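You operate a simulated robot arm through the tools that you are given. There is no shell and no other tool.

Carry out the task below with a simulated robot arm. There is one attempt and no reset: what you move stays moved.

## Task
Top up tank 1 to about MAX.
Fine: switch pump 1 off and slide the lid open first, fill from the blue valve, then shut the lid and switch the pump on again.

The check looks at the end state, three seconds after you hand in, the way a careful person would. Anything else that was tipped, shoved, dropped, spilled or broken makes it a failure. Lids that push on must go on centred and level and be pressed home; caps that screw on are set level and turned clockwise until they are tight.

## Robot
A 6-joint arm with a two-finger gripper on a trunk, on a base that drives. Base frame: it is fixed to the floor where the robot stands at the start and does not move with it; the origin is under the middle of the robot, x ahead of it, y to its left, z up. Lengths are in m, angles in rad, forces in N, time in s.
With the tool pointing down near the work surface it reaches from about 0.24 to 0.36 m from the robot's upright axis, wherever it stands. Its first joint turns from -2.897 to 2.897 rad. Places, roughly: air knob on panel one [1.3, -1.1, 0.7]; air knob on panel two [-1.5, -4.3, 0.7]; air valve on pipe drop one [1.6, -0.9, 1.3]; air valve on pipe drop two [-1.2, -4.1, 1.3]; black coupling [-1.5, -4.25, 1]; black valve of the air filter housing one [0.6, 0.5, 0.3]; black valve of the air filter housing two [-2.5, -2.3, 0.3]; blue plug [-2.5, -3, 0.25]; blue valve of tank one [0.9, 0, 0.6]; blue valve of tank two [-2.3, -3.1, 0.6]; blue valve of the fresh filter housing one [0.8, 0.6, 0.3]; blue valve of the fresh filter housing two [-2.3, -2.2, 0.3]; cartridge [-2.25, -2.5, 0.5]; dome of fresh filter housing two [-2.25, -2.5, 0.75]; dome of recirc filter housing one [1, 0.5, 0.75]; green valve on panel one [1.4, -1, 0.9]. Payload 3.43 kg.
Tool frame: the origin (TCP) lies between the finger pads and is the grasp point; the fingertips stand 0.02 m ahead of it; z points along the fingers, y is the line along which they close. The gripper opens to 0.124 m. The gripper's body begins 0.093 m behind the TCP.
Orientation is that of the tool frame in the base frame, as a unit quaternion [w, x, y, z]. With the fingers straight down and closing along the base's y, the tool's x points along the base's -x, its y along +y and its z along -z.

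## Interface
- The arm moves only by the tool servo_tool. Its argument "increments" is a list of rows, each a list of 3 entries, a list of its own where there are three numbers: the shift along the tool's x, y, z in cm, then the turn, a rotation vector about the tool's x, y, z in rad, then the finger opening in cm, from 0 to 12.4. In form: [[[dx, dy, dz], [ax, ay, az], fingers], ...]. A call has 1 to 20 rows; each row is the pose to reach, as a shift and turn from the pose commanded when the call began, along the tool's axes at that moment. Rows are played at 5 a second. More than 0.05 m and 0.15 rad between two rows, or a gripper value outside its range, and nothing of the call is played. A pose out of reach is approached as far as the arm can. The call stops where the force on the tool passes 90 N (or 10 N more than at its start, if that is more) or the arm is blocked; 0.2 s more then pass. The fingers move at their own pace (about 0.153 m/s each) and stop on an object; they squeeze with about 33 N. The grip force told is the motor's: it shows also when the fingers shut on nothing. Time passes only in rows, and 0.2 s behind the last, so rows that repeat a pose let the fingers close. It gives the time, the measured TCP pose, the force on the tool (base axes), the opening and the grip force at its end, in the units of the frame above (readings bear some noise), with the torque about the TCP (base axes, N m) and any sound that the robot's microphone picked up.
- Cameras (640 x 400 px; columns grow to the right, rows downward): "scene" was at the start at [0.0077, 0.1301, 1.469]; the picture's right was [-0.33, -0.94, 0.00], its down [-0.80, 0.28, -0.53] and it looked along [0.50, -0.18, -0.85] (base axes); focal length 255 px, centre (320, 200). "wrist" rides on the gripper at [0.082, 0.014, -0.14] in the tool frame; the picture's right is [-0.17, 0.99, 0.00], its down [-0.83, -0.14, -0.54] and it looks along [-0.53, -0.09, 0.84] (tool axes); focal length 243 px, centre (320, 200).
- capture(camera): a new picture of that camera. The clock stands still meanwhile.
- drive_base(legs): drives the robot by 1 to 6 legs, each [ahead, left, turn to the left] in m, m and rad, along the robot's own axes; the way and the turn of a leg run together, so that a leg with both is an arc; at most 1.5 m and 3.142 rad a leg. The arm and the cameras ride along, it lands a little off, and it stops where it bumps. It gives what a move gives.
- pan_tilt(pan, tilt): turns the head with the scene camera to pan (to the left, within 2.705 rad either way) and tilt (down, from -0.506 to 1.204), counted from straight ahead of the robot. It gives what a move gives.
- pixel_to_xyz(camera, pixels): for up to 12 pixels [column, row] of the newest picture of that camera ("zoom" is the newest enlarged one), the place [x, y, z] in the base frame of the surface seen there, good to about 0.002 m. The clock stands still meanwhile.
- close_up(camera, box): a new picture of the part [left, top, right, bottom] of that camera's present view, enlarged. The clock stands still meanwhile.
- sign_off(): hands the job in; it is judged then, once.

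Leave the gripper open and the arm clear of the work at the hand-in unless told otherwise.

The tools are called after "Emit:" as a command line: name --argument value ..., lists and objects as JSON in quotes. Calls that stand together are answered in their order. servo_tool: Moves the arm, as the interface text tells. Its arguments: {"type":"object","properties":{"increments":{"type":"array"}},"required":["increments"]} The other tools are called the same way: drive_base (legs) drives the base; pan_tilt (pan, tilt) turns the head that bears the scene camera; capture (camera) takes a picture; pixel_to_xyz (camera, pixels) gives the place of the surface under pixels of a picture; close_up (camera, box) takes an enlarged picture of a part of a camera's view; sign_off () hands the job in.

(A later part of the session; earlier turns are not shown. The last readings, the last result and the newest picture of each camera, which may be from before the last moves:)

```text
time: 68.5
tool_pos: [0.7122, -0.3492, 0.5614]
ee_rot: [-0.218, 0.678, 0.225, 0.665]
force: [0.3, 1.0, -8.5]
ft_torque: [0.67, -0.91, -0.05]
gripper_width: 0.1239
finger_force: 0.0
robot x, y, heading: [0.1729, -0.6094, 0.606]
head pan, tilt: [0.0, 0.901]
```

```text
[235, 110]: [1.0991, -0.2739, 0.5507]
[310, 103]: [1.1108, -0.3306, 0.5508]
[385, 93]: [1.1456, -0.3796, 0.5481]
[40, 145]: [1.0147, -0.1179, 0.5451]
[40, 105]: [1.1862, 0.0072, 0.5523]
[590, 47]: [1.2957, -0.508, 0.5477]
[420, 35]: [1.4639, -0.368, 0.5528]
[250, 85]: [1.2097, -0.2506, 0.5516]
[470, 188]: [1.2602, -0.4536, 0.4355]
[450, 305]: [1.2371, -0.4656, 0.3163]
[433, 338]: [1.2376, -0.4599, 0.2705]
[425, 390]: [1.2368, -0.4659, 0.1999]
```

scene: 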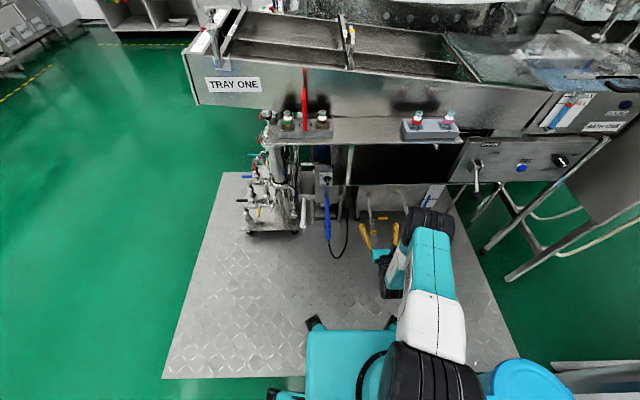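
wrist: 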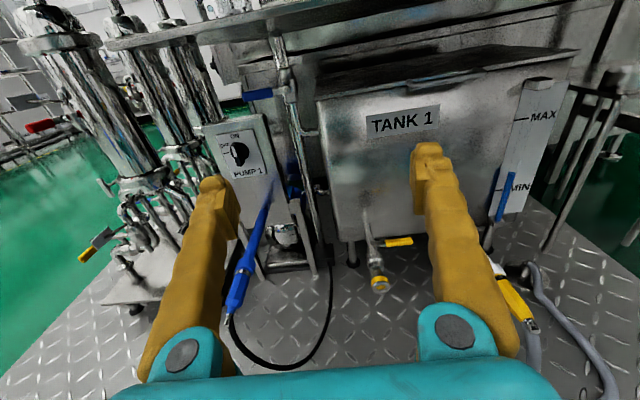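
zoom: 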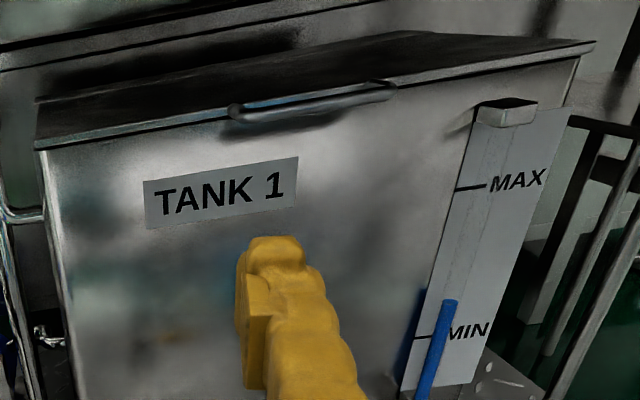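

In machine axes (u deep, v right): knob at u≈0.73, v≈0.486, z≈0.46 on a vertical plate at u=0.766; lever pivot at (0.74, 0.628, 0.571) reaching left to v≈0.545; lid handle bar at u≈0.72, v 0.85–0.97, z≈0.55. I lower the tool 9 cm and drive 0.165 ahead and 0.10 left to come before the pump switch.

Emit:
servo_tool --increments '[[[-3, 0, 0], [0, 0, 0], 12.4], [[-6, 0, 0], [0, 0, 0], 12.4], [[-9, 0, 0], [0, 0, 0], 12.4], [[-9, 0, 0], [0, 0, 0], 12.4]]'

Emit:
drive_base --legs '[[0.1, 0.1, 0.005], [0.065, 0, 0]]'

Emit:
capture --camera "wrist"

Emit:
capture --camera "scene"

```text
time: 69.5
tool_pos: [0.715, -0.3487, 0.4718]
ee_rot: [-0.218, 0.678, 0.223, 0.666]
force: [-0.6, -0.7, 7.1]
ft_torque: [-0.56, 0.74, -0.08]
gripper_width: 0.1241
finger_force: 0.1
robot x, y, heading: [0.17, -0.6044, 0.605]
head pan, tilt: [0.0, 0.901]
```

```text
time: 73.0
tool_pos: [0.7845, -0.1685, 0.4697]
ee_rot: [-0.219, 0.679, 0.226, 0.663]
force: [-3.8, -0.5, 0.6]
ft_torque: [-0.06, -0.01, -0.22]
gripper_width: 0.124
finger_force: 0.0
robot x, y, heading: [0.2485, -0.4317, 0.605]
head pan, tilt: [0.0, 0.901]
```

```text
taken
```

wrist: 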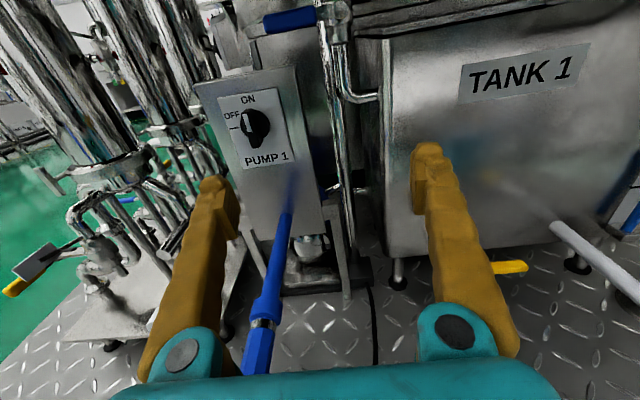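

```text
taken
```

scene: 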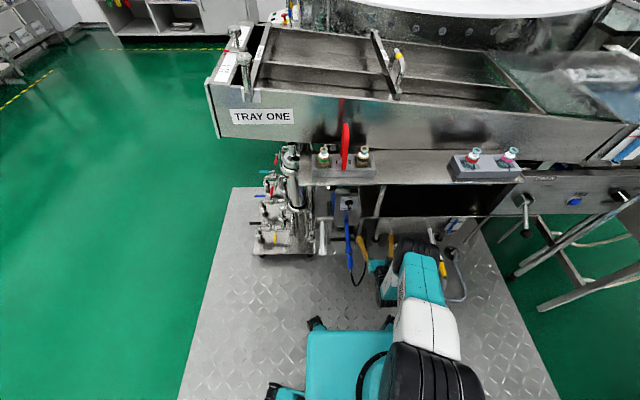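

Now the switch is right ahead-left. I enlarge the knob and measure it.

Emit:
close_up --camera "wrist" --box '[190, 70, 310, 190]'

Emit:
pixel_to_xyz --camera "zoom" --pixels '[[290, 205], [310, 270], [330, 300], [355, 230], [275, 190], [340, 215], [200, 160], [480, 250], [240, 270], [310, 200], [370, 255], [295, 240]]'

```text
3.33 times, centred on (250, 130) of wrist
```

zoom: 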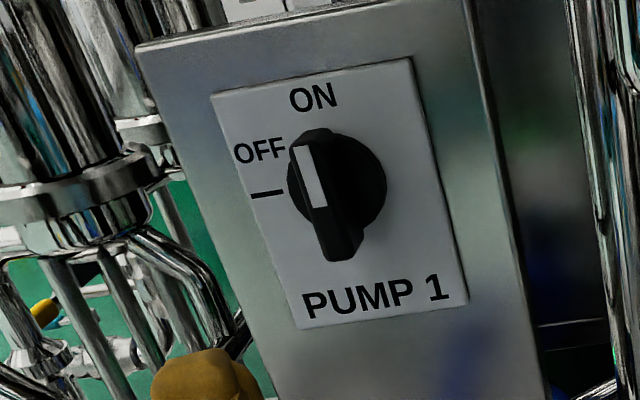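

```text
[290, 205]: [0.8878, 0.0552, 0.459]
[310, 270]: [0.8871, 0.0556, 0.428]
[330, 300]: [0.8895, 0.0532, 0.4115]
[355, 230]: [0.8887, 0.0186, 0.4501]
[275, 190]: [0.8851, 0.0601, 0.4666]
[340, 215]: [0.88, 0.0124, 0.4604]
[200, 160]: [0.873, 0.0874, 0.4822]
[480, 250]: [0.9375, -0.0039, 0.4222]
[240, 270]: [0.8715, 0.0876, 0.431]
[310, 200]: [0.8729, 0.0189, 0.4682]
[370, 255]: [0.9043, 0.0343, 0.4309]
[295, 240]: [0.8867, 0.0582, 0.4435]
```

The bar of the knob is upright with its white line up at ON. I measure the bar's front face corners.

Emit:
pixel_to_xyz --camera "zoom" --pixels '[[300, 152], [310, 152], [316, 205], [325, 205], [335, 245], [350, 232], [340, 255], [305, 170], [330, 150], [375, 190], [365, 170], [320, 225]]'

```text
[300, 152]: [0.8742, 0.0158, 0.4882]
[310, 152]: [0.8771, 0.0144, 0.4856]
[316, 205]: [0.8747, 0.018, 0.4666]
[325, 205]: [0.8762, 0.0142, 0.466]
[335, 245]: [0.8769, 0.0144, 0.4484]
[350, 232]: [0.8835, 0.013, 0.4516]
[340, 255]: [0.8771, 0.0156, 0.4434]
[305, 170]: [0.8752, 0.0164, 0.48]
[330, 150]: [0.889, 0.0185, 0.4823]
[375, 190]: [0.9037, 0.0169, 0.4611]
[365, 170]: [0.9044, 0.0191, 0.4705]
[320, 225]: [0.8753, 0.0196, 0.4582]
```

The knob's bar is ~1 cm thick, front face at u≈0.727, v≈0.489, z 0.443–0.490; its disc front is at u≈0.751. I move to a pre-grasp 7 cm before it, narrowing the fingers to 5 cm and correcting the slight yaw/pitch error.

Emit:
servo_tool --increments '[[[0, -3, 1], [0, 0, 0], 5], [[0, -6, 2], [-0.01, 0.01, 0], 5], [[-0.1, -9.6, 3], [-0.03, 0.024, 0], 5], [[-0.1, -9.6, 6], [-0.03, 0.024, 0], 5], [[-0.1, -9.6, 9], [-0.03, 0.024, 0], 5], [[-0.1, -9.6, 11], [-0.03, 0.024, 0], 5], [[-0.1, -9.6, 11], [-0.03, 0.024, 0], 5], [[-0.1, -9.6, 11], [-0.03, 0.024, 0], 5]]'

Emit:
capture --camera "wrist"

```text
time: 74.8
tool_pos: [0.8523, -0.091, 0.4583]
ee_rot: [-0.235, 0.666, 0.236, 0.667]
force: [3.0, 1.4, -1.8]
ft_torque: [0.13, -0.21, 0.03]
gripper_width: 0.05
finger_force: 0.1
out of reach, approached as far as the arm can: row 1, 2, 3, 4, 5, 6, 7, 8
robot x, y, heading: [0.2455, -0.4321, 0.607]
head pan, tilt: [0.0, 0.901]
```

```text
taken
```

wrist: 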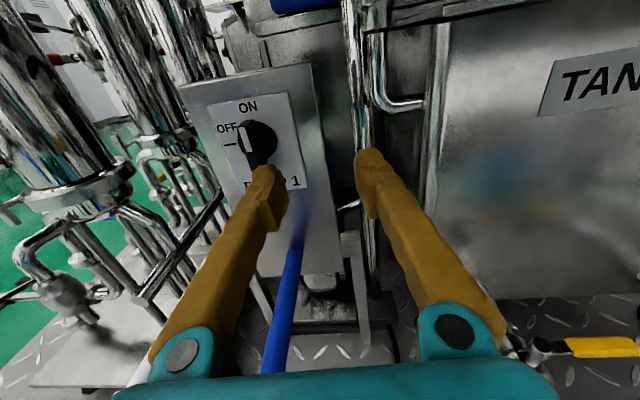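

The arm stopped 7 cm right of the target (the wrist cannot go further left at this heading): TCP at u=0.646, v=0.563. I drive the base 7.4 cm to the left instead; the path at tip depth 0.666 is free.

Emit:
drive_base --legs '[[0, 0.074, 0.0]]'

Emit:
capture --camera "wrist"

```text
time: 76.7
tool_pos: [0.8046, -0.0274, 0.4592]
ee_rot: [-0.233, 0.668, 0.235, 0.667]
force: [0.7, -2.3, -1.2]
ft_torque: [0.14, -0.19, 0.22]
gripper_width: 0.0498
finger_force: 0.1
robot x, y, heading: [0.195, -0.3672, 0.603]
head pan, tilt: [0.0, 0.901]
```

```text
taken
```

wrist: 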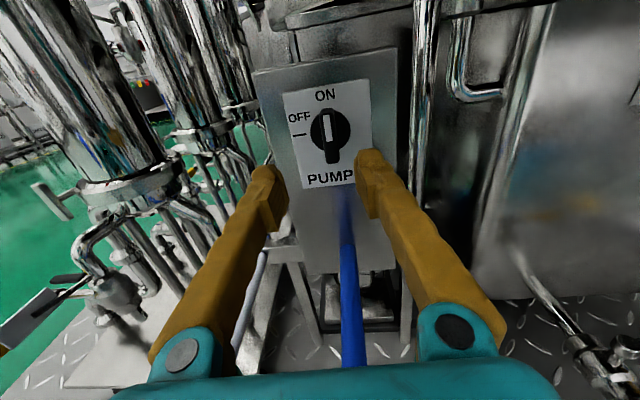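

TCP is now at u=0.643, v=0.484, z=0.459, with the tool yawed 0.06 too far left. I correct yaw (−0.06 about tool x), shift 0.5 cm right and 0.7 cm up, and check.

Emit:
servo_tool --increments '[[[0.4, 0.2, 0], [-0.03, 0, 0], 5], [[0.7, 0.5, 0], [-0.06, 0, 0], 5], [[0.7, 0.5, 0], [-0.06, 0, 0], 5]]'

Emit:
capture --camera "wrist"

```text
time: 77.5
tool_pos: [0.8172, -0.0361, 0.463]
ee_rot: [-0.228, 0.668, 0.229, 0.67]
force: [10.3, 3.7, -3.7]
ft_torque: [0.37, -0.44, 0.4]
gripper_width: 0.05
finger_force: 0.0
out of reach, approached as far as the arm can: row 1, 2, 3
robot x, y, heading: [0.1986, -0.3677, 0.605]
head pan, tilt: [0.0, 0.901]
```

```text
taken
```

wrist: 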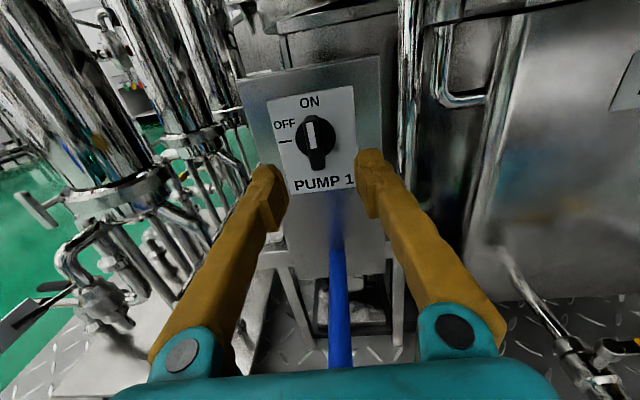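

The wrist limits keep the tool yawed left by ~0.05. Standing further left of the target will free it. I first measure the filter housing at the left, then retract 10 cm.

Emit:
pixel_to_xyz --camera "wrist" --pixels '[[110, 190], [60, 130], [200, 130], [85, 250], [40, 200], [20, 320], [150, 210], [100, 320]]'

Emit:
servo_tool --increments '[[[0, 0, -4], [0, 0, 0], 5], [[0, 0, -8], [0, 0, 0], 5], [[0, 0, -11], [0, 0, 0], 5], [[0, 0, -11], [0, 0, 0], 5]]'

```text
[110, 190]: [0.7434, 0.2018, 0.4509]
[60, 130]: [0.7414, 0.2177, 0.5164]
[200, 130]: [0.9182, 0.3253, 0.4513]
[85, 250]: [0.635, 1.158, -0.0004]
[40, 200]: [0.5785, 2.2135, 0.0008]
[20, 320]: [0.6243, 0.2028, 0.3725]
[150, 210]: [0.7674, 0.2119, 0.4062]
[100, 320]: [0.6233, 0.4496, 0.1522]
```

```text
time: 78.5
tool_pos: [0.7281, -0.1018, 0.4648]
ee_rot: [-0.218, 0.673, 0.217, 0.673]
force: [-4.1, -2.9, 2.3]
ft_torque: [-0.18, 0.31, -0.06]
gripper_width: 0.0501
finger_force: 0.1
out of reach, approached as far as the arm can: row 1, 2
robot x, y, heading: [0.2078, -0.3676, 0.607]
head pan, tilt: [0.0, 0.901]
```

The filter housing's nearest parts are at v≈0.26, u≥0.63, clear of the path. I drive 8.5 cm further left.

Emit:
drive_base --legs '[[0, 0.085, 0.0]]'

Emit:
servo_tool --increments '[[[0, 3, 0], [-0.02, 0, 0], 5], [[0, 6, 0], [-0.04, 0, 0], 5], [[0, 8, 2], [-0.04, 0, 0], 5], [[0, 8, 5], [-0.04, 0, 0], 5], [[0, 8, 5], [-0.04, 0, 0], 5]]'

Emit:
capture --camera "wrist"

```text
time: 80.5
tool_pos: [0.6734, -0.0292, 0.4673]
ee_rot: [-0.215, 0.674, 0.215, 0.674]
force: [-2.0, -0.7, 6.2]
ft_torque: [-0.51, 0.68, -0.13]
gripper_width: 0.05
finger_force: 0.2
robot x, y, heading: [0.1482, -0.2938, 0.601]
head pan, tilt: [0.0, 0.901]
```

```text
time: 81.7
tool_pos: [0.7645, -0.0684, 0.4633]
ee_rot: [-0.201, 0.679, 0.202, 0.677]
force: [-0.9, -2.7, -0.5]
ft_torque: [0.05, -0.05, 0.27]
gripper_width: 0.0502
finger_force: 0.2
robot x, y, heading: [0.1434, -0.3061, 0.593]
head pan, tilt: [0.0, 0.901]
```

```text
taken
```

wrist: 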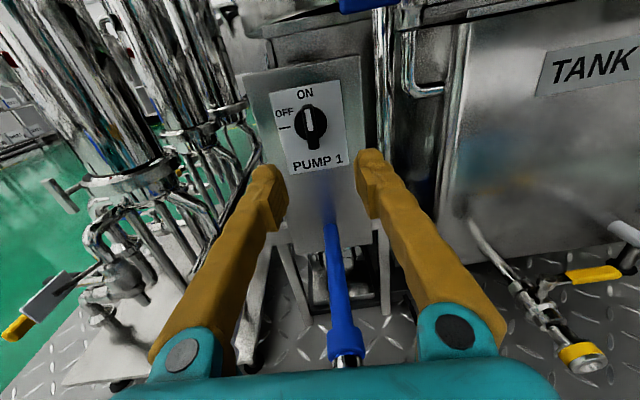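

Now reachable: TCP u=0.587, v=0.494, yaw −0.03. I advance to u≈0.69 with corrections and check alignment with the knob.

Emit:
servo_tool --increments '[[[0.2, -0.3, 3], [0.015, 0, 0], 5], [[0.3, -0.7, 6], [0.033, 0, 0], 5], [[0.3, -0.9, 10], [0.033, 0, 0], 5], [[0.3, -0.9, 10], [0.033, 0, 0], 5]]'

Emit:
capture --camera "wrist"

Emit:
close_up --camera "wrist" --box '[240, 80, 400, 230]'

```text
time: 82.7
tool_pos: [0.8298, -0.006, 0.4848]
ee_rot: [-0.213, 0.675, 0.216, 0.673]
force: [2.5, 2.6, -2.7]
ft_torque: [0.19, -0.29, -0.03]
gripper_width: 0.05
finger_force: 0.2
out of reach, approached as far as the arm can: row 3, 4
robot x, y, heading: [0.1439, -0.292, 0.589]
head pan, tilt: [0.0, 0.901]
```

```text
taken
```

wrist: 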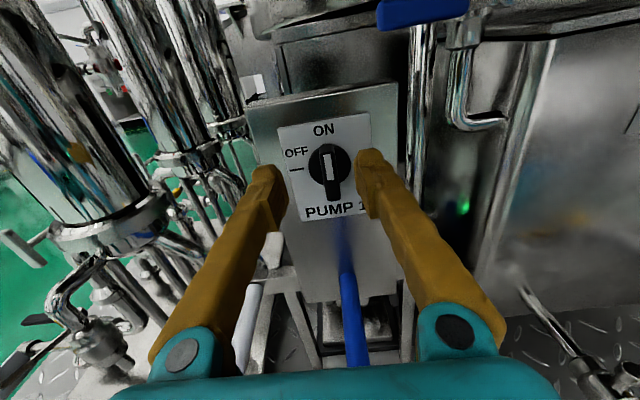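

```text
2.67 times, centred on (320, 155) of wrist
```

zoom: 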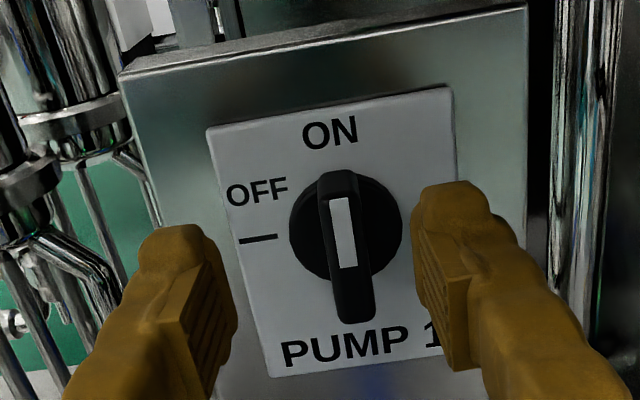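

The arm is at its reach limit here (it rose to z=0.485). I need to stand ~8 cm closer; first I check the floor ahead of my base for the plug's cord.

Emit:
capture --camera "scene"

Emit:
close_up --camera "scene" --box '[280, 180, 480, 340]'

```text
taken
```

scene: 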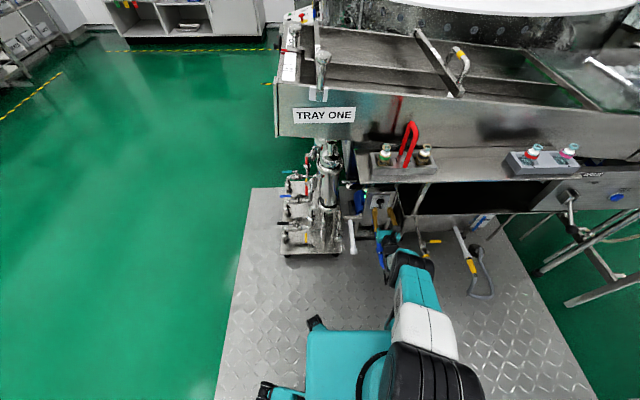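

```text
2.50 times, centred on (380, 260) of scene
```

zoom: 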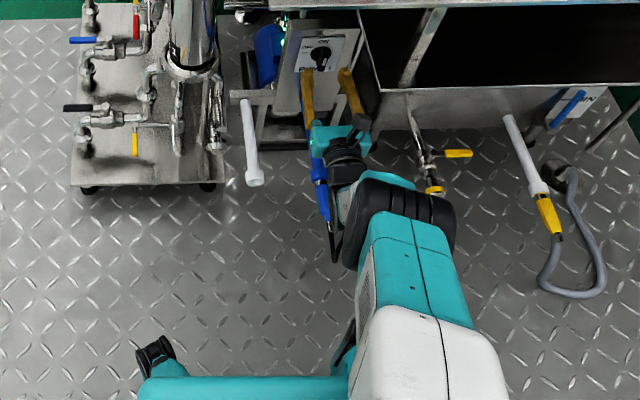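

I measure the cord loop at zoom (336,258), the plug tip (324,215), the hose loop (565,293) and my base's corner (150,340).

Emit:
pixel_to_xyz --camera "zoom" --pixels '[[336, 258], [331, 240], [324, 215], [565, 294], [545, 280], [155, 342], [340, 375], [255, 180], [435, 185], [555, 225], [210, 185]]'

```text
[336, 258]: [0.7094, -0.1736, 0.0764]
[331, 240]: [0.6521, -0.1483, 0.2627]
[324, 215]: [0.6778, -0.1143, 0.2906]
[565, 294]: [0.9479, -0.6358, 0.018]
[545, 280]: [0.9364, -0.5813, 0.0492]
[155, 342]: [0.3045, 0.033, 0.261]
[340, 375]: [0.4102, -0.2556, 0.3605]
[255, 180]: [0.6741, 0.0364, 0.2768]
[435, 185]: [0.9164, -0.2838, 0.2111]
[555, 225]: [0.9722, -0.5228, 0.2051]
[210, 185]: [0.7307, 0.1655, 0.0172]
```

The cord's foremost point is at u≈0.44, so driving 7 cm ahead (base front to u≈0.34) is safe, and the elbow stays before the shelf edge at 0.418. I retract 6 cm, then drive ahead 7 cm.

Emit:
servo_tool --increments '[[[0, 0, -3], [0, 0, 0], 5], [[-0.5, 0, -6], [0, 0, 0], 5], [[-1, 0, -6], [0, 0, 0], 5]]'

Emit:
drive_base --legs '[[0.07, 0, 0.0]]'

Emit:
capture --camera "wrist"

Emit:
capture --camera "scene"

```text
time: 83.5
tool_pos: [0.782, -0.044, 0.472]
ee_rot: [-0.211, 0.674, 0.212, 0.676]
force: [9.7, 1.5, -4.3]
ft_torque: [0.32, -0.46, 0.4]
gripper_width: 0.0501
finger_force: 0.1
robot x, y, heading: [0.1487, -0.2984, 0.602]
head pan, tilt: [0.0, 0.901]
```

```text
time: 85.2
tool_pos: [0.8424, 0.0004, 0.474]
ee_rot: [-0.215, 0.674, 0.216, 0.673]
force: [-2.3, -0.2, 5.8]
ft_torque: [-0.37, 0.53, -0.12]
gripper_width: 0.05
finger_force: 0.1
robot x, y, heading: [0.2045, -0.2577, 0.609]
head pan, tilt: [0.0, 0.901]
```

```text
taken
```

wrist: 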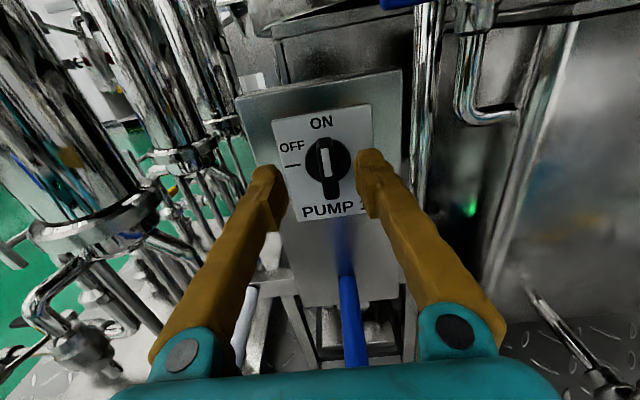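

```text
taken
```

scene: 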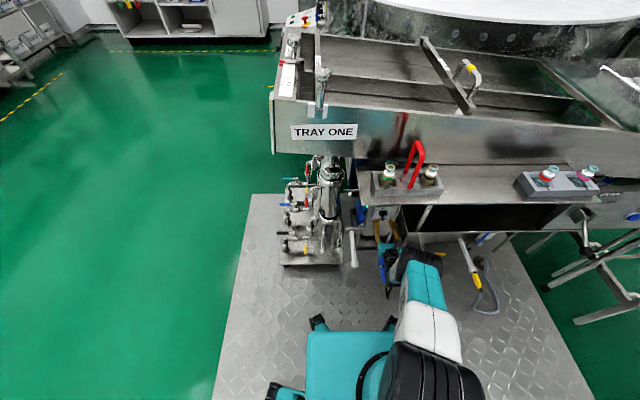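

TCP is at u=0.690, v=0.483, z=0.474. I re-measure the knob bar in a close-up.

Emit:
close_up --camera "wrist" --box '[260, 110, 400, 230]'

```text
3.33 times, centred on (330, 170) of wrist
```

zoom: 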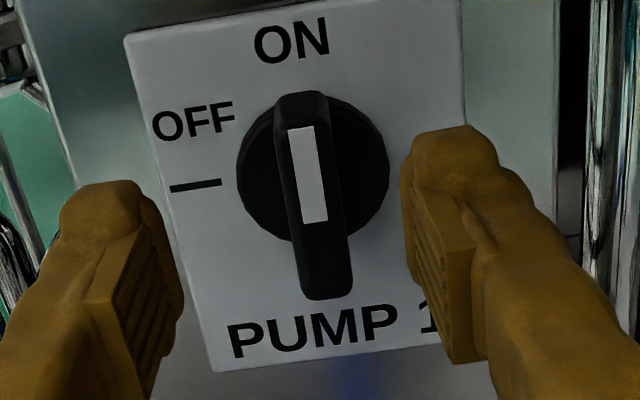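

Emit:
pixel_to_xyz --camera "zoom" --pixels '[[288, 130], [318, 128], [295, 200], [328, 200], [305, 285], [340, 280], [308, 170], [375, 180], [250, 190], [325, 250], [115, 250], [435, 250]]'

```text
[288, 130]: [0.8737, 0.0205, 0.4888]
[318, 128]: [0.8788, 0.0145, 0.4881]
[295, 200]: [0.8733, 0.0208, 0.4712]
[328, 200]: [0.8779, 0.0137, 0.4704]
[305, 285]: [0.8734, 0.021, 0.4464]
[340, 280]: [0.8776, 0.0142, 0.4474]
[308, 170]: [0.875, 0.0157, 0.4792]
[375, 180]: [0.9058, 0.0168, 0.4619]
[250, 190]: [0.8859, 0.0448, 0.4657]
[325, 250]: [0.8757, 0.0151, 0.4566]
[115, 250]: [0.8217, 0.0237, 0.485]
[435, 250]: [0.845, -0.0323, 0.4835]
```

The bar's centre is at v=0.488, z≈0.468, front at u=0.727. I shift 0.6 cm right, 0.6 cm down, and 3.6 cm ahead with 5 cm opening, then look.

Emit:
servo_tool --increments '[[[-0.4, 0.5, 0.5], [-0.009, 0, 0], 5], [[-0.6, 0.6, 2], [-0.009, 0, 0], 5], [[-0.6, 0.6, 3.6], [-0.009, 0, 0], 5], [[-0.6, 0.6, 3.6], [-0.009, 0, 0], 5]]'

Emit:
capture --camera "wrist"

Emit:
close_up --camera "wrist" --box '[260, 110, 400, 230]'

```text
time: 86.2
tool_pos: [0.8682, 0.011, 0.4733]
ee_rot: [-0.212, 0.676, 0.214, 0.673]
force: [3.4, -1.9, 1.2]
ft_torque: [-0.06, 0.11, 0.42]
gripper_width: 0.0499
finger_force: 0.0
out of reach, approached as far as the arm can: row 3, 4
robot x, y, heading: [0.2037, -0.268, 0.611]
head pan, tilt: [0.0, 0.901]
```

```text
taken
```

wrist: 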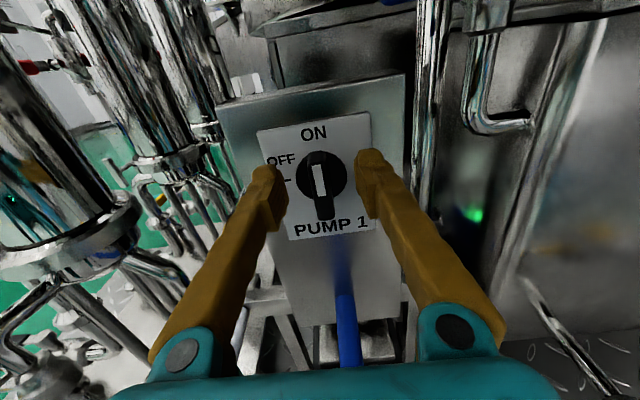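

```text
3.33 times, centred on (330, 170) of wrist
```

zoom: 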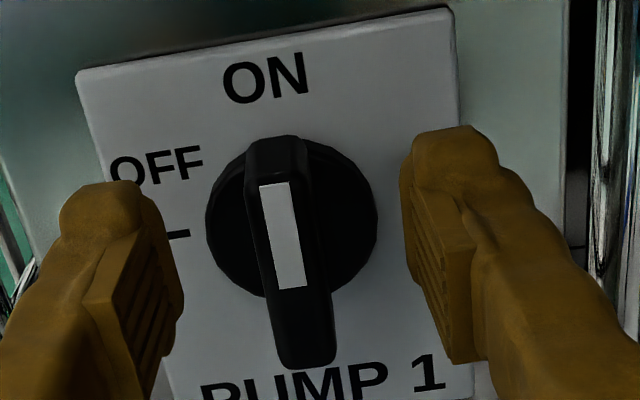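

TCP is at u=0.7175, v=0.489 – centred, but 1 cm short at the reach limit. I back the tool off 1.5 cm, drive 2 cm ahead, and will then advance with the arm.

Emit:
servo_tool --increments '[[[-0.3, 0, -1], [0, 0, 0], 5], [[-0.5, 0, -2], [0, 0, 0], 5], [[-0.5, 0, -2], [0, 0, 0], 5]]'

Emit:
drive_base --legs '[[0.022, 0, 0.0]]'

Emit:
close_up --camera "wrist" --box '[260, 110, 400, 230]'

```text
time: 87.0
tool_pos: [0.8516, 0.0044, 0.4654]
ee_rot: [-0.214, 0.676, 0.215, 0.672]
force: [-6.4, 1.5, 3.3]
ft_torque: [-0.25, 0.28, -0.55]
gripper_width: 0.0499
finger_force: 0.0
robot x, y, heading: [0.2061, -0.262, 0.602]
head pan, tilt: [0.0, 0.901]
```

```text
time: 88.1
tool_pos: [0.8757, 0.0139, 0.4658]
ee_rot: [-0.213, 0.675, 0.214, 0.674]
force: [-5.9, -1.5, 2.8]
ft_torque: [-0.25, 0.29, -0.27]
gripper_width: 0.0498
finger_force: 0.1
robot x, y, heading: [0.2226, -0.2539, 0.604]
head pan, tilt: [0.0, 0.901]
```

```text
3.33 times, centred on (330, 170) of wrist
```

zoom: 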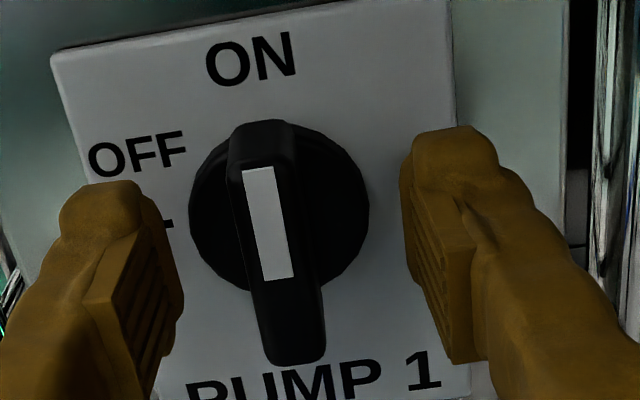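

The bar lies between the fingers (TCP u=0.725, z=0.466). I shift 0.2 cm left and close the fingers on it.

Emit:
servo_tool --increments '[[[0.1, -0.2, 0], [0, 0, 0], 5], [[0.1, -0.2, 0], [0, 0, 0], 3], [[0.1, -0.2, 0], [0, 0, 0], 1], [[0.1, -0.2, 0], [0, 0, 0], 0], [[0.1, -0.2, 0], [0, 0, 0], 0]]'

Emit:
close_up --camera "wrist" --box '[260, 110, 400, 230]'

```text
time: 89.3
tool_pos: [0.8744, 0.016, 0.4674]
ee_rot: [-0.213, 0.677, 0.216, 0.671]
force: [10.6, -6.7, -12.3]
ft_torque: [-1.0, 1.42, -0.23]
gripper_width: 0.014
finger_force: 45.1
robot x, y, heading: [0.2215, -0.2554, 0.608]
head pan, tilt: [0.0, 0.901]
```

```text
3.33 times, centred on (330, 170) of wrist
```

zoom: 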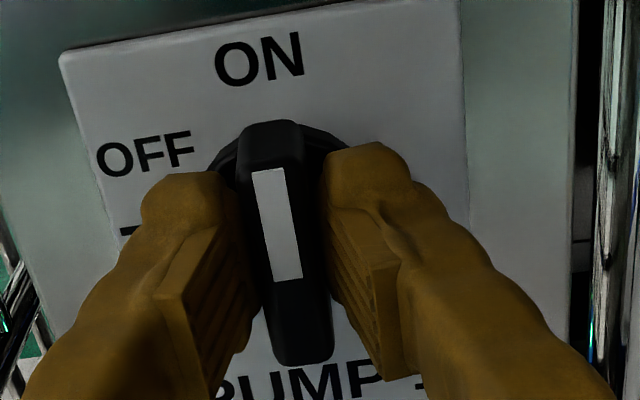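

The fingers hold the bar (opening 1.4 cm, force ~45 N). Now I turn the tool counter-clockwise (about −z) in small steps up to −1.57 rad to OFF.

Emit:
servo_tool --increments '[[[0, 0, 0], [0, 0, -0.1], 0], [[0, 0, 0], [0, 0, -0.2], 0], [[0, 0, 0], [0, 0, -0.3], 0], [[0, 0, 0], [0, 0, -0.4], 0], [[0, 0, 0], [0, 0, -0.5], 0], [[0, 0, 0], [0, 0, -0.6], 0], [[0, 0, 0], [0, 0, -0.7], 0], [[0, 0, 0], [0, 0, -0.8], 0]]'

Emit:
capture --camera "wrist"

```text
time: 91.1
tool_pos: [0.8735, 0.0172, 0.468]
ee_rot: [0.065, 0.536, 0.464, 0.702]
force: [6.8, 10.3, -15.3]
ft_torque: [0.44, -0.57, 0.88]
gripper_width: 0.0131
finger_force: 44.3
robot x, y, heading: [0.2309, -0.2553, 0.613]
head pan, tilt: [0.0, 0.901]
```

```text
taken
```

wrist: 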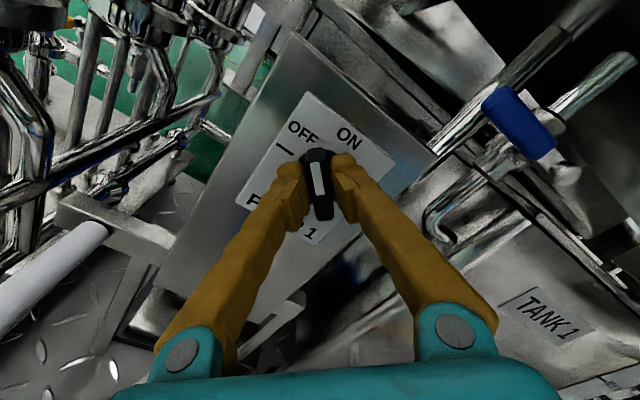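

The knob follows the turn, now half-way between ON and OFF. I continue another −0.78 rad.

Emit:
servo_tool --increments '[[[0, 0, 0], [0, 0, -0.1], 0], [[0, 0, 0], [0, 0, -0.2], 0], [[0, 0, 0], [0, 0, -0.3], 0], [[0, 0, 0], [0, 0, -0.4], 0], [[0, 0, 0], [0, 0, -0.5], 0], [[0, 0, 0], [0, 0, -0.6], 0], [[0, 0, 0], [0, 0, -0.7], 0], [[0, 0, 0], [0, 0, -0.78], 0], [[0, 0, 0], [0, 0, -0.78], 0]]'

Emit:
capture --camera "wrist"

```text
time: 93.1
tool_pos: [0.873, 0.015, 0.4649]
ee_rot: [0.329, 0.326, 0.632, 0.622]
force: [-13.3, -23.3, -26.7]
ft_torque: [-0.43, 0.9, 0.55]
gripper_width: 0.0135
finger_force: 45.1
robot x, y, heading: [0.2188, -0.2556, 0.605]
head pan, tilt: [0.0, 0.901]
```

```text
taken
```

wrist: 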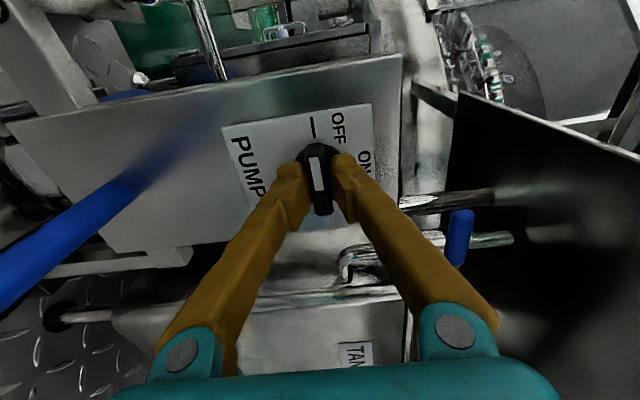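

The white line now points at the OFF mark. I open the fingers to 5 cm and back straight off 8 cm.

Emit:
servo_tool --increments '[[[0, 0, 0], [0, 0, 0], 3], [[0, 0, 0], [0, 0, 0], 5], [[0, 0, 0], [0, 0, 0], 5], [[0, 0, -3], [0, 0, 0], 5], [[0, 0, -6], [0, 0, 0], 5], [[0, 0, -8], [0, 0, 0], 5], [[0, 0, -8], [0, 0, 0], 5]]'

Emit:
capture --camera "wrist"

Emit:
capture --camera "scene"

```text
time: 94.7
tool_pos: [0.8073, -0.028, 0.4697]
ee_rot: [0.329, 0.322, 0.63, 0.625]
force: [-0.6, -0.6, 0.0]
ft_torque: [-0.06, 0.03, 0.03]
gripper_width: 0.0503
finger_force: 0.1
robot x, y, heading: [0.2214, -0.2523, 0.604]
head pan, tilt: [0.0, 0.901]
```

```text
taken
```

wrist: 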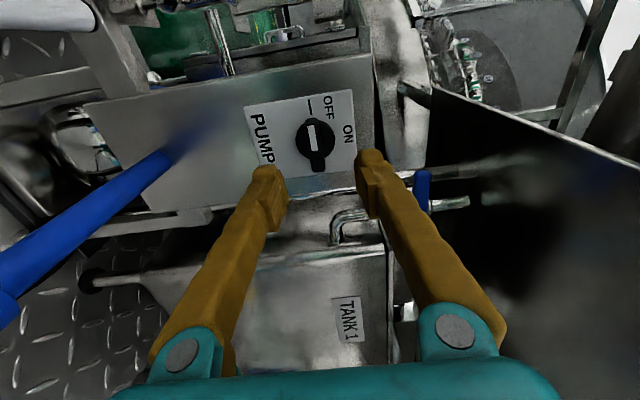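

```text
taken
```

scene: 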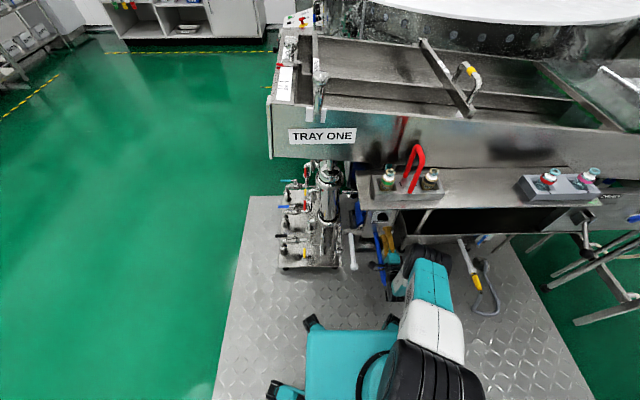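

The knob stands at OFF. I check the pump's lamp in the scene view around (360,210).

Emit:
close_up --camera "scene" --box '[320, 170, 440, 290]'

Emit:
close_up --camera "wrist" --box '[230, 70, 400, 200]'

```text
3.33 times, centred on (380, 230) of scene
```

zoom: 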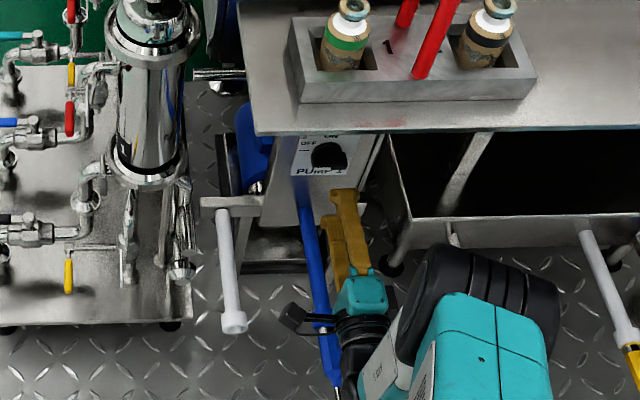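

```text
3.08 times, centred on (315, 135) of wrist
```

zoom: 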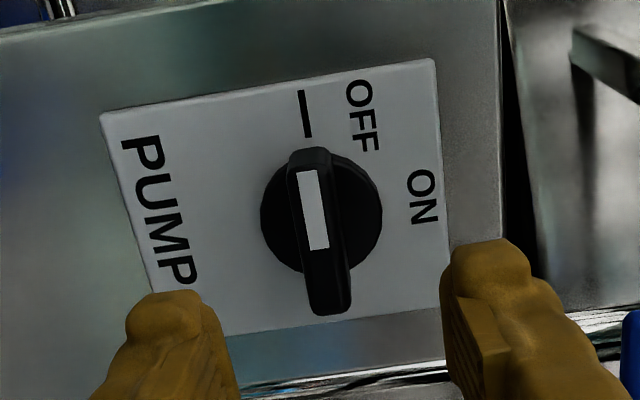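

The pump is off. Next the lid: its handle bar is at u≈0.72, v 0.85–0.97, z≈0.55. I retract 10 cm, raise 8 cm (tool y is up now), and then drive back 4 cm and right 0.30 m.

Emit:
servo_tool --increments '[[[0, 0, -4], [0, 0, 0], 5], [[0, 2, -8], [0, 0, 0], 5], [[0, 5, -10], [0, 0, 0], 5], [[0, 8, -10], [0, 0, 0], 5], [[0, 8, -10], [0, 0, 0], 5]]'

Emit:
drive_base --legs '[[-0.04, 0, 0.0], [0, -0.3, 0]]'

Emit:
capture --camera "wrist"

Emit:
capture --camera "scene"

```text
time: 95.9
tool_pos: [0.7262, -0.0882, 0.5463]
ee_rot: [0.33, 0.324, 0.628, 0.626]
force: [7.6, 0.9, -6.6]
ft_torque: [0.44, -0.68, 0.47]
gripper_width: 0.05
finger_force: 0.0
robot x, y, heading: [0.2305, -0.2551, 0.603]
head pan, tilt: [0.0, 0.901]
```

```text
time: 102.0
tool_pos: [0.863, -0.3553, 0.5472]
ee_rot: [0.328, 0.323, 0.63, 0.625]
force: [0.8, -1.0, -4.5]
ft_torque: [0.29, -0.45, 0.17]
gripper_width: 0.0499
finger_force: 0.1
robot x, y, heading: [0.3636, -0.5202, 0.604]
head pan, tilt: [0.0, 0.901]
```

```text
taken
```

wrist: 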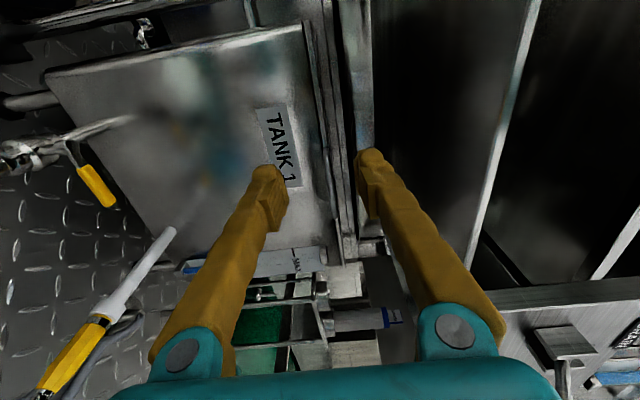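

```text
taken
```

scene: 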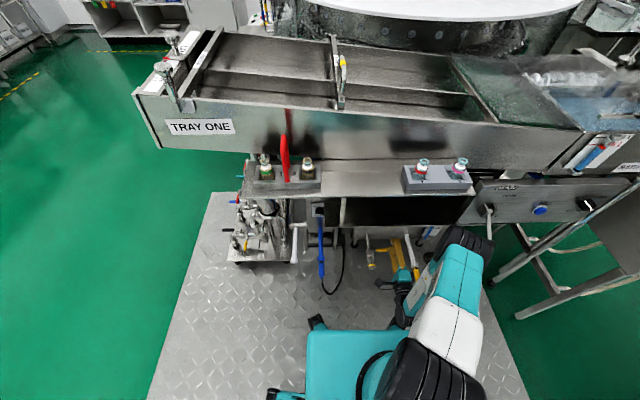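

TCP is at u=0.503, v=0.786, z=0.547; the handle's middle is at v≈0.91. I move 12.4 cm to the right (tool −x), opening the fingers to 6 cm, then look.

Emit:
servo_tool --increments '[[[-3, 0, 0], [0, 0, 0], 6], [[-6, 0, 0], [0, 0, 0], 6], [[-9, 0, 0], [0, 0, 0], 6], [[-12.4, 0, 0], [0, 0, 0], 6], [[-12.4, 0, 0], [0, 0, 0], 6]]'

Emit:
capture --camera "wrist"

```text
time: 103.2
tool_pos: [0.9329, -0.4581, 0.5504]
ee_rot: [0.331, 0.323, 0.628, 0.626]
force: [4.4, -2.8, -2.8]
ft_torque: [0.21, -0.31, 0.51]
gripper_width: 0.0602
finger_force: 0.0
robot x, y, heading: [0.3599, -0.5193, 0.598]
head pan, tilt: [0.0, 0.901]
```

```text
taken
```

wrist: 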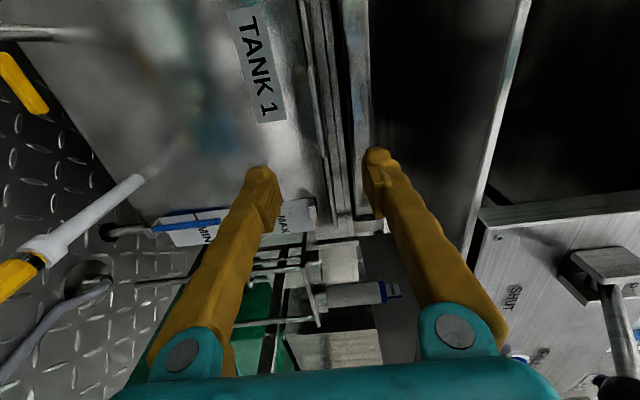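

Reached v=0.910. I enlarge the lid edge around (325,120) to see the handle.

Emit:
close_up --camera "wrist" --box '[230, 0, 430, 250]'

Emit:
pixel_to_xyz --camera "wrist" --pixels '[[312, 60], [322, 120], [330, 160], [338, 200], [318, 120], [327, 120], [335, 120], [345, 180], [305, 30], [320, 30], [490, 225], [500, 100]]'

```text
1.60 times, centred on (330, 125) of wrist
```

zoom: 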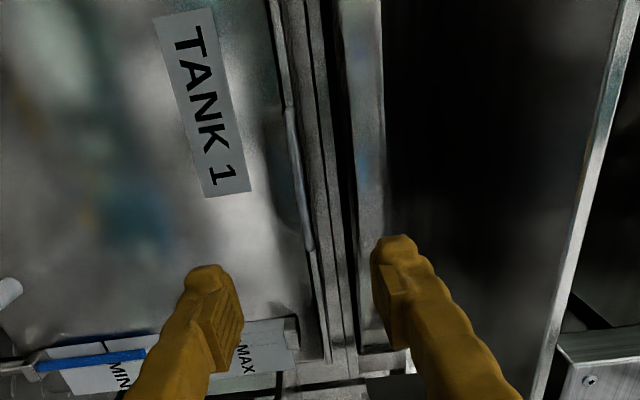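

```text
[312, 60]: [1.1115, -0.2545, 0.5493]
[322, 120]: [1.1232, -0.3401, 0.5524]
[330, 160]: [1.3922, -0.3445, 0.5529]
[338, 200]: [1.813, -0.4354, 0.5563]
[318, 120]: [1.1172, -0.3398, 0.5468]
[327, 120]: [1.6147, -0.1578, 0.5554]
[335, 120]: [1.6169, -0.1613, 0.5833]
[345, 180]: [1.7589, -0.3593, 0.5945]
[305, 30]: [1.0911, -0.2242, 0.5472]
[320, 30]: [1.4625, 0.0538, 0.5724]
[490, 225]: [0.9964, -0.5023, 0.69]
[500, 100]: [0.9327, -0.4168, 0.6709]
```

The handle bar runs at u≈0.72, z≈0.55, from v≈0.85 to 0.97; behind the lid there is free space to u≈1.23. I advance 13 cm towards it with 6 cm opening and look again.

Emit:
servo_tool --increments '[[[0, 0, 4], [0, 0, 0], 6], [[0, 0, 8], [0, 0, 0], 6], [[0, 0, 12], [0, 0, 0], 6], [[0, 0, 14], [0, 0, 0], 6], [[0, 0, 14], [0, 0, 0], 6]]'

Emit:
capture --camera "wrist"

Emit:
close_up --camera "wrist" --box '[230, 50, 430, 250]'

```text
time: 104.4
tool_pos: [1.0438, -0.3702, 0.5487]
ee_rot: [0.328, 0.322, 0.63, 0.626]
force: [-2.8, -0.1, -0.2]
ft_torque: [-0.05, 0.04, -0.12]
gripper_width: 0.0601
finger_force: 0.0
robot x, y, heading: [0.3583, -0.5194, 0.612]
head pan, tilt: [0.0, 0.901]
```

```text
taken
```

wrist: 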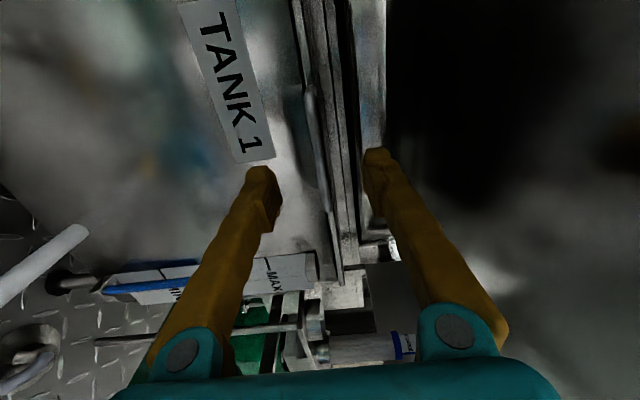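

```text
2.00 times, centred on (330, 150) of wrist
```

zoom: 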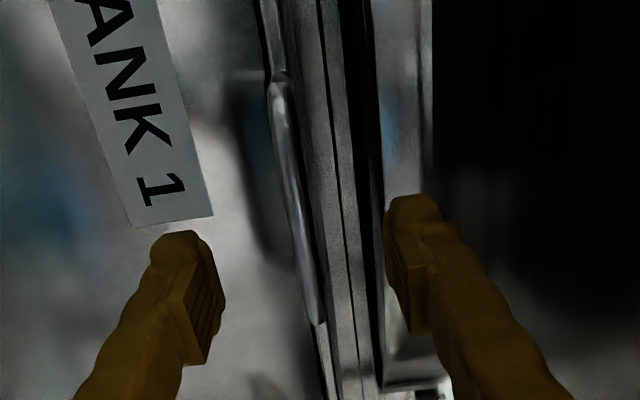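

Handle bar from zoom (277,85) to (318,318). I measure along it.

Emit:
pixel_to_xyz --camera "zoom" --pixels '[[278, 95], [288, 150], [298, 200], [308, 260], [316, 310], [292, 200], [303, 200], [310, 200], [320, 200], [340, 200], [280, 120], [205, 300]]'

```text
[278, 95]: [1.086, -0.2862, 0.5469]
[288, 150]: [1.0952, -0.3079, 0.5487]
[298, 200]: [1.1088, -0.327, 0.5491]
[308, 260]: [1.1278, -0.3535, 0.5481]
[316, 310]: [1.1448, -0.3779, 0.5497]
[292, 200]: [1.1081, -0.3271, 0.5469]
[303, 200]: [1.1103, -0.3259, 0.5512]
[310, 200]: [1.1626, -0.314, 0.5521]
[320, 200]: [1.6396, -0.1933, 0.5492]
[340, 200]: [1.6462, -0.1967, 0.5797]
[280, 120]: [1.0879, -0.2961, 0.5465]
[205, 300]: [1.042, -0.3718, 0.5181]
```

The bar's centre is at u≈0.724, v=0.912, z≈0.549, between the finger heights. I advance 8 cm (1 cm right) so the pads straddle it, then close.

Emit:
servo_tool --increments '[[[-0.5, 0, 3], [0, 0, 0], 6], [[-1, 0, 6], [0, 0, 0], 6], [[-1, 0, 7.8], [0, 0, 0], 6], [[-1, 0, 7.8], [0, 0, 0], 6]]'

Emit:
capture --camera "wrist"

```text
time: 105.4
tool_pos: [1.1183, -0.3367, 0.5509]
ee_rot: [0.328, 0.323, 0.63, 0.626]
force: [-4.5, -0.5, 3.2]
ft_torque: [-0.22, 0.4, -0.35]
gripper_width: 0.0598
finger_force: 0.0
robot x, y, heading: [0.3665, -0.5226, 0.61]
head pan, tilt: [0.0, 0.901]
```

```text
taken
```

wrist: 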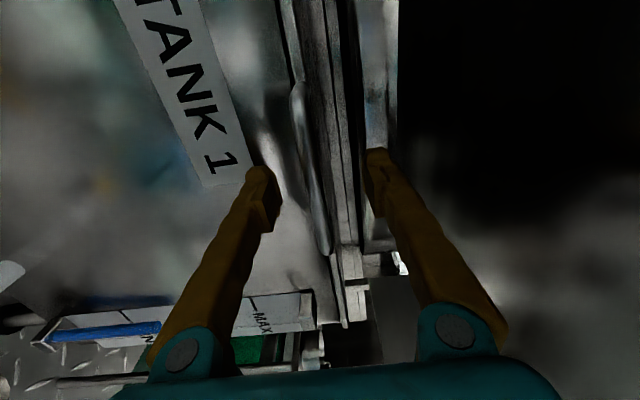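

TCP is at u=0.723, v=0.917, z=0.551, right at the bar. I close the fingers on it.

Emit:
servo_tool --increments '[[[0, 0, 0], [0, 0, 0], 4], [[0, 0, 0], [0, 0, 0], 2], [[0, 0, 0], [0, 0, 0], 0], [[0, 0, 0], [0, 0, 0], 0], [[0, 0, 0], [0, 0, 0], 0]]'

Emit:
close_up --camera "wrist" --box '[230, 50, 430, 250]'

```text
time: 106.6
tool_pos: [1.1135, -0.3391, 0.5475]
ee_rot: [0.329, 0.325, 0.631, 0.623]
force: [-5.0, -1.3, -10.3]
ft_torque: [0.59, -0.78, -0.24]
gripper_width: 0.0
finger_force: 34.8
robot x, y, heading: [0.3551, -0.513, 0.602]
head pan, tilt: [0.0, 0.901]
```

```text
2.00 times, centred on (330, 150) of wrist
```

zoom: 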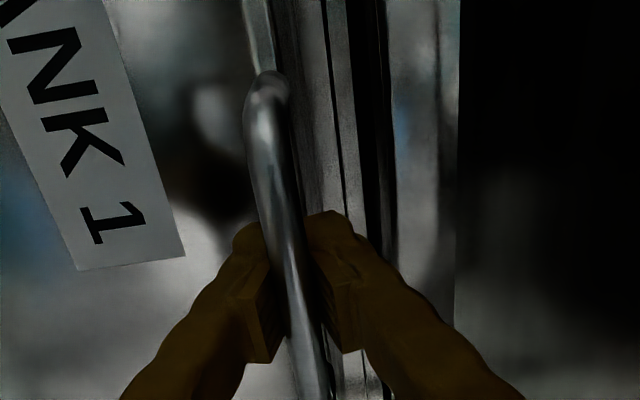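

The width reads 0.0, yet the picture shows the bar between the fingers. I hold still for a moment and read again with a new picture.

Emit:
servo_tool --increments '[[[0, 0, 0], [0, 0, 0], 0], [[0, 0, 0], [0, 0, 0], 0]]'

Emit:
capture --camera "wrist"

Emit:
close_up --camera "wrist" --box '[280, 120, 380, 240]'

```text
time: 107.2
tool_pos: [1.1231, -0.3415, 0.5498]
ee_rot: [0.332, 0.323, 0.627, 0.626]
force: [6.8, -2.0, -5.9]
ft_torque: [0.47, -0.69, 0.64]
gripper_width: 0.0
finger_force: 34.1
robot x, y, heading: [0.3638, -0.523, 0.607]
head pan, tilt: [0.0, 0.901]
```

```text
taken
```

wrist: 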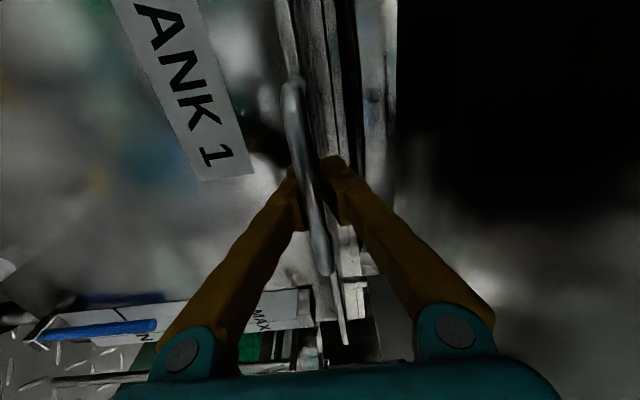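

```text
3.33 times, centred on (330, 180) of wrist
```

zoom: 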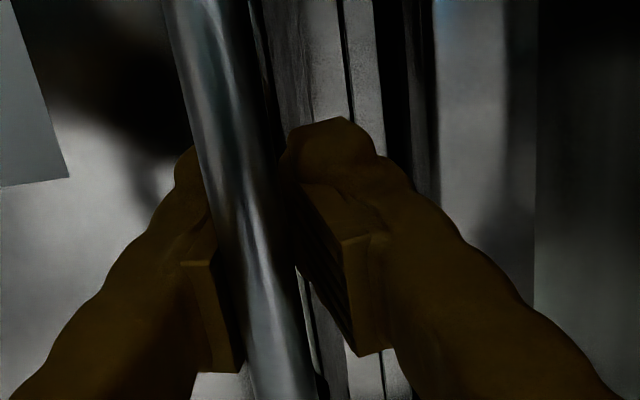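

The bar now looks thicker, as if nearer. I measure it now.

Emit:
pixel_to_xyz --camera "zoom" --pixels '[[215, 60], [235, 150], [255, 230], [275, 320], [210, 150], [265, 150], [290, 390], [320, 140], [190, 200], [210, 300], [350, 300], [320, 60]]'

Emit:
pixel_to_xyz --camera "wrist" --pixels '[[290, 95], [300, 130], [310, 170], [318, 220], [325, 265], [312, 100], [325, 100], [345, 330], [320, 300]]'

```text
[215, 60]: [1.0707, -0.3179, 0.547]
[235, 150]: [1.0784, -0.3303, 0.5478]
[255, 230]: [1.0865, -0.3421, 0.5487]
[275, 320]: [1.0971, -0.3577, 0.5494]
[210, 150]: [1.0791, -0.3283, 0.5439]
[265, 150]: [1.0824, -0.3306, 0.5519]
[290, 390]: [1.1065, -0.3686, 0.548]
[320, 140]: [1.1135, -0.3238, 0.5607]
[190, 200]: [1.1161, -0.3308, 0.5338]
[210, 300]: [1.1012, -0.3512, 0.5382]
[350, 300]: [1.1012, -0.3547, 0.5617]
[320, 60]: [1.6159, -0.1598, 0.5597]
```

```text
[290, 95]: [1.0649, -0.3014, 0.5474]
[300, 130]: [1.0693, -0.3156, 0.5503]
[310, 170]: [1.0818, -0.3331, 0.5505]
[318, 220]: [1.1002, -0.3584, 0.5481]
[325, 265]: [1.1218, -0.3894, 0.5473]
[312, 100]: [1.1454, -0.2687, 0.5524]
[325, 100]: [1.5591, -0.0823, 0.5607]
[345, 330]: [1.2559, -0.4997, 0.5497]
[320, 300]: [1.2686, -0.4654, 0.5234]
```

The bar is now at u≈0.694: closing the fingers squeezed it 3 cm towards the robot – so the lid slides forward freely, and the bar is now captive behind the closed pads. I pull back 6 cm slowly, watching the force.

Emit:
servo_tool --increments '[[[0, 0, -1], [0, 0, 0], 0], [[0, 0, -2], [0, 0, 0], 0], [[0, 0, -3], [0, 0, 0], 0], [[0, 0, -4], [0, 0, 0], 0], [[0, 0, -5], [0, 0, 0], 0], [[0, 0, -6], [0, 0, 0], 0]]'

Emit:
capture --camera "wrist"

```text
time: 108.6
tool_pos: [1.0667, -0.3737, 0.5497]
ee_rot: [0.328, 0.324, 0.631, 0.624]
force: [-13.1, -5.5, -5.0]
ft_torque: [-0.15, 0.44, -0.06]
gripper_width: 0.0
finger_force: 34.2
robot x, y, heading: [0.3596, -0.5221, 0.6]
head pan, tilt: [0.0, 0.901]
```

```text
taken
```

wrist: 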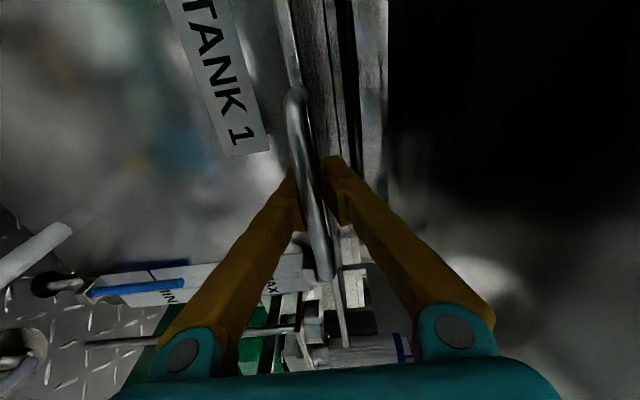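

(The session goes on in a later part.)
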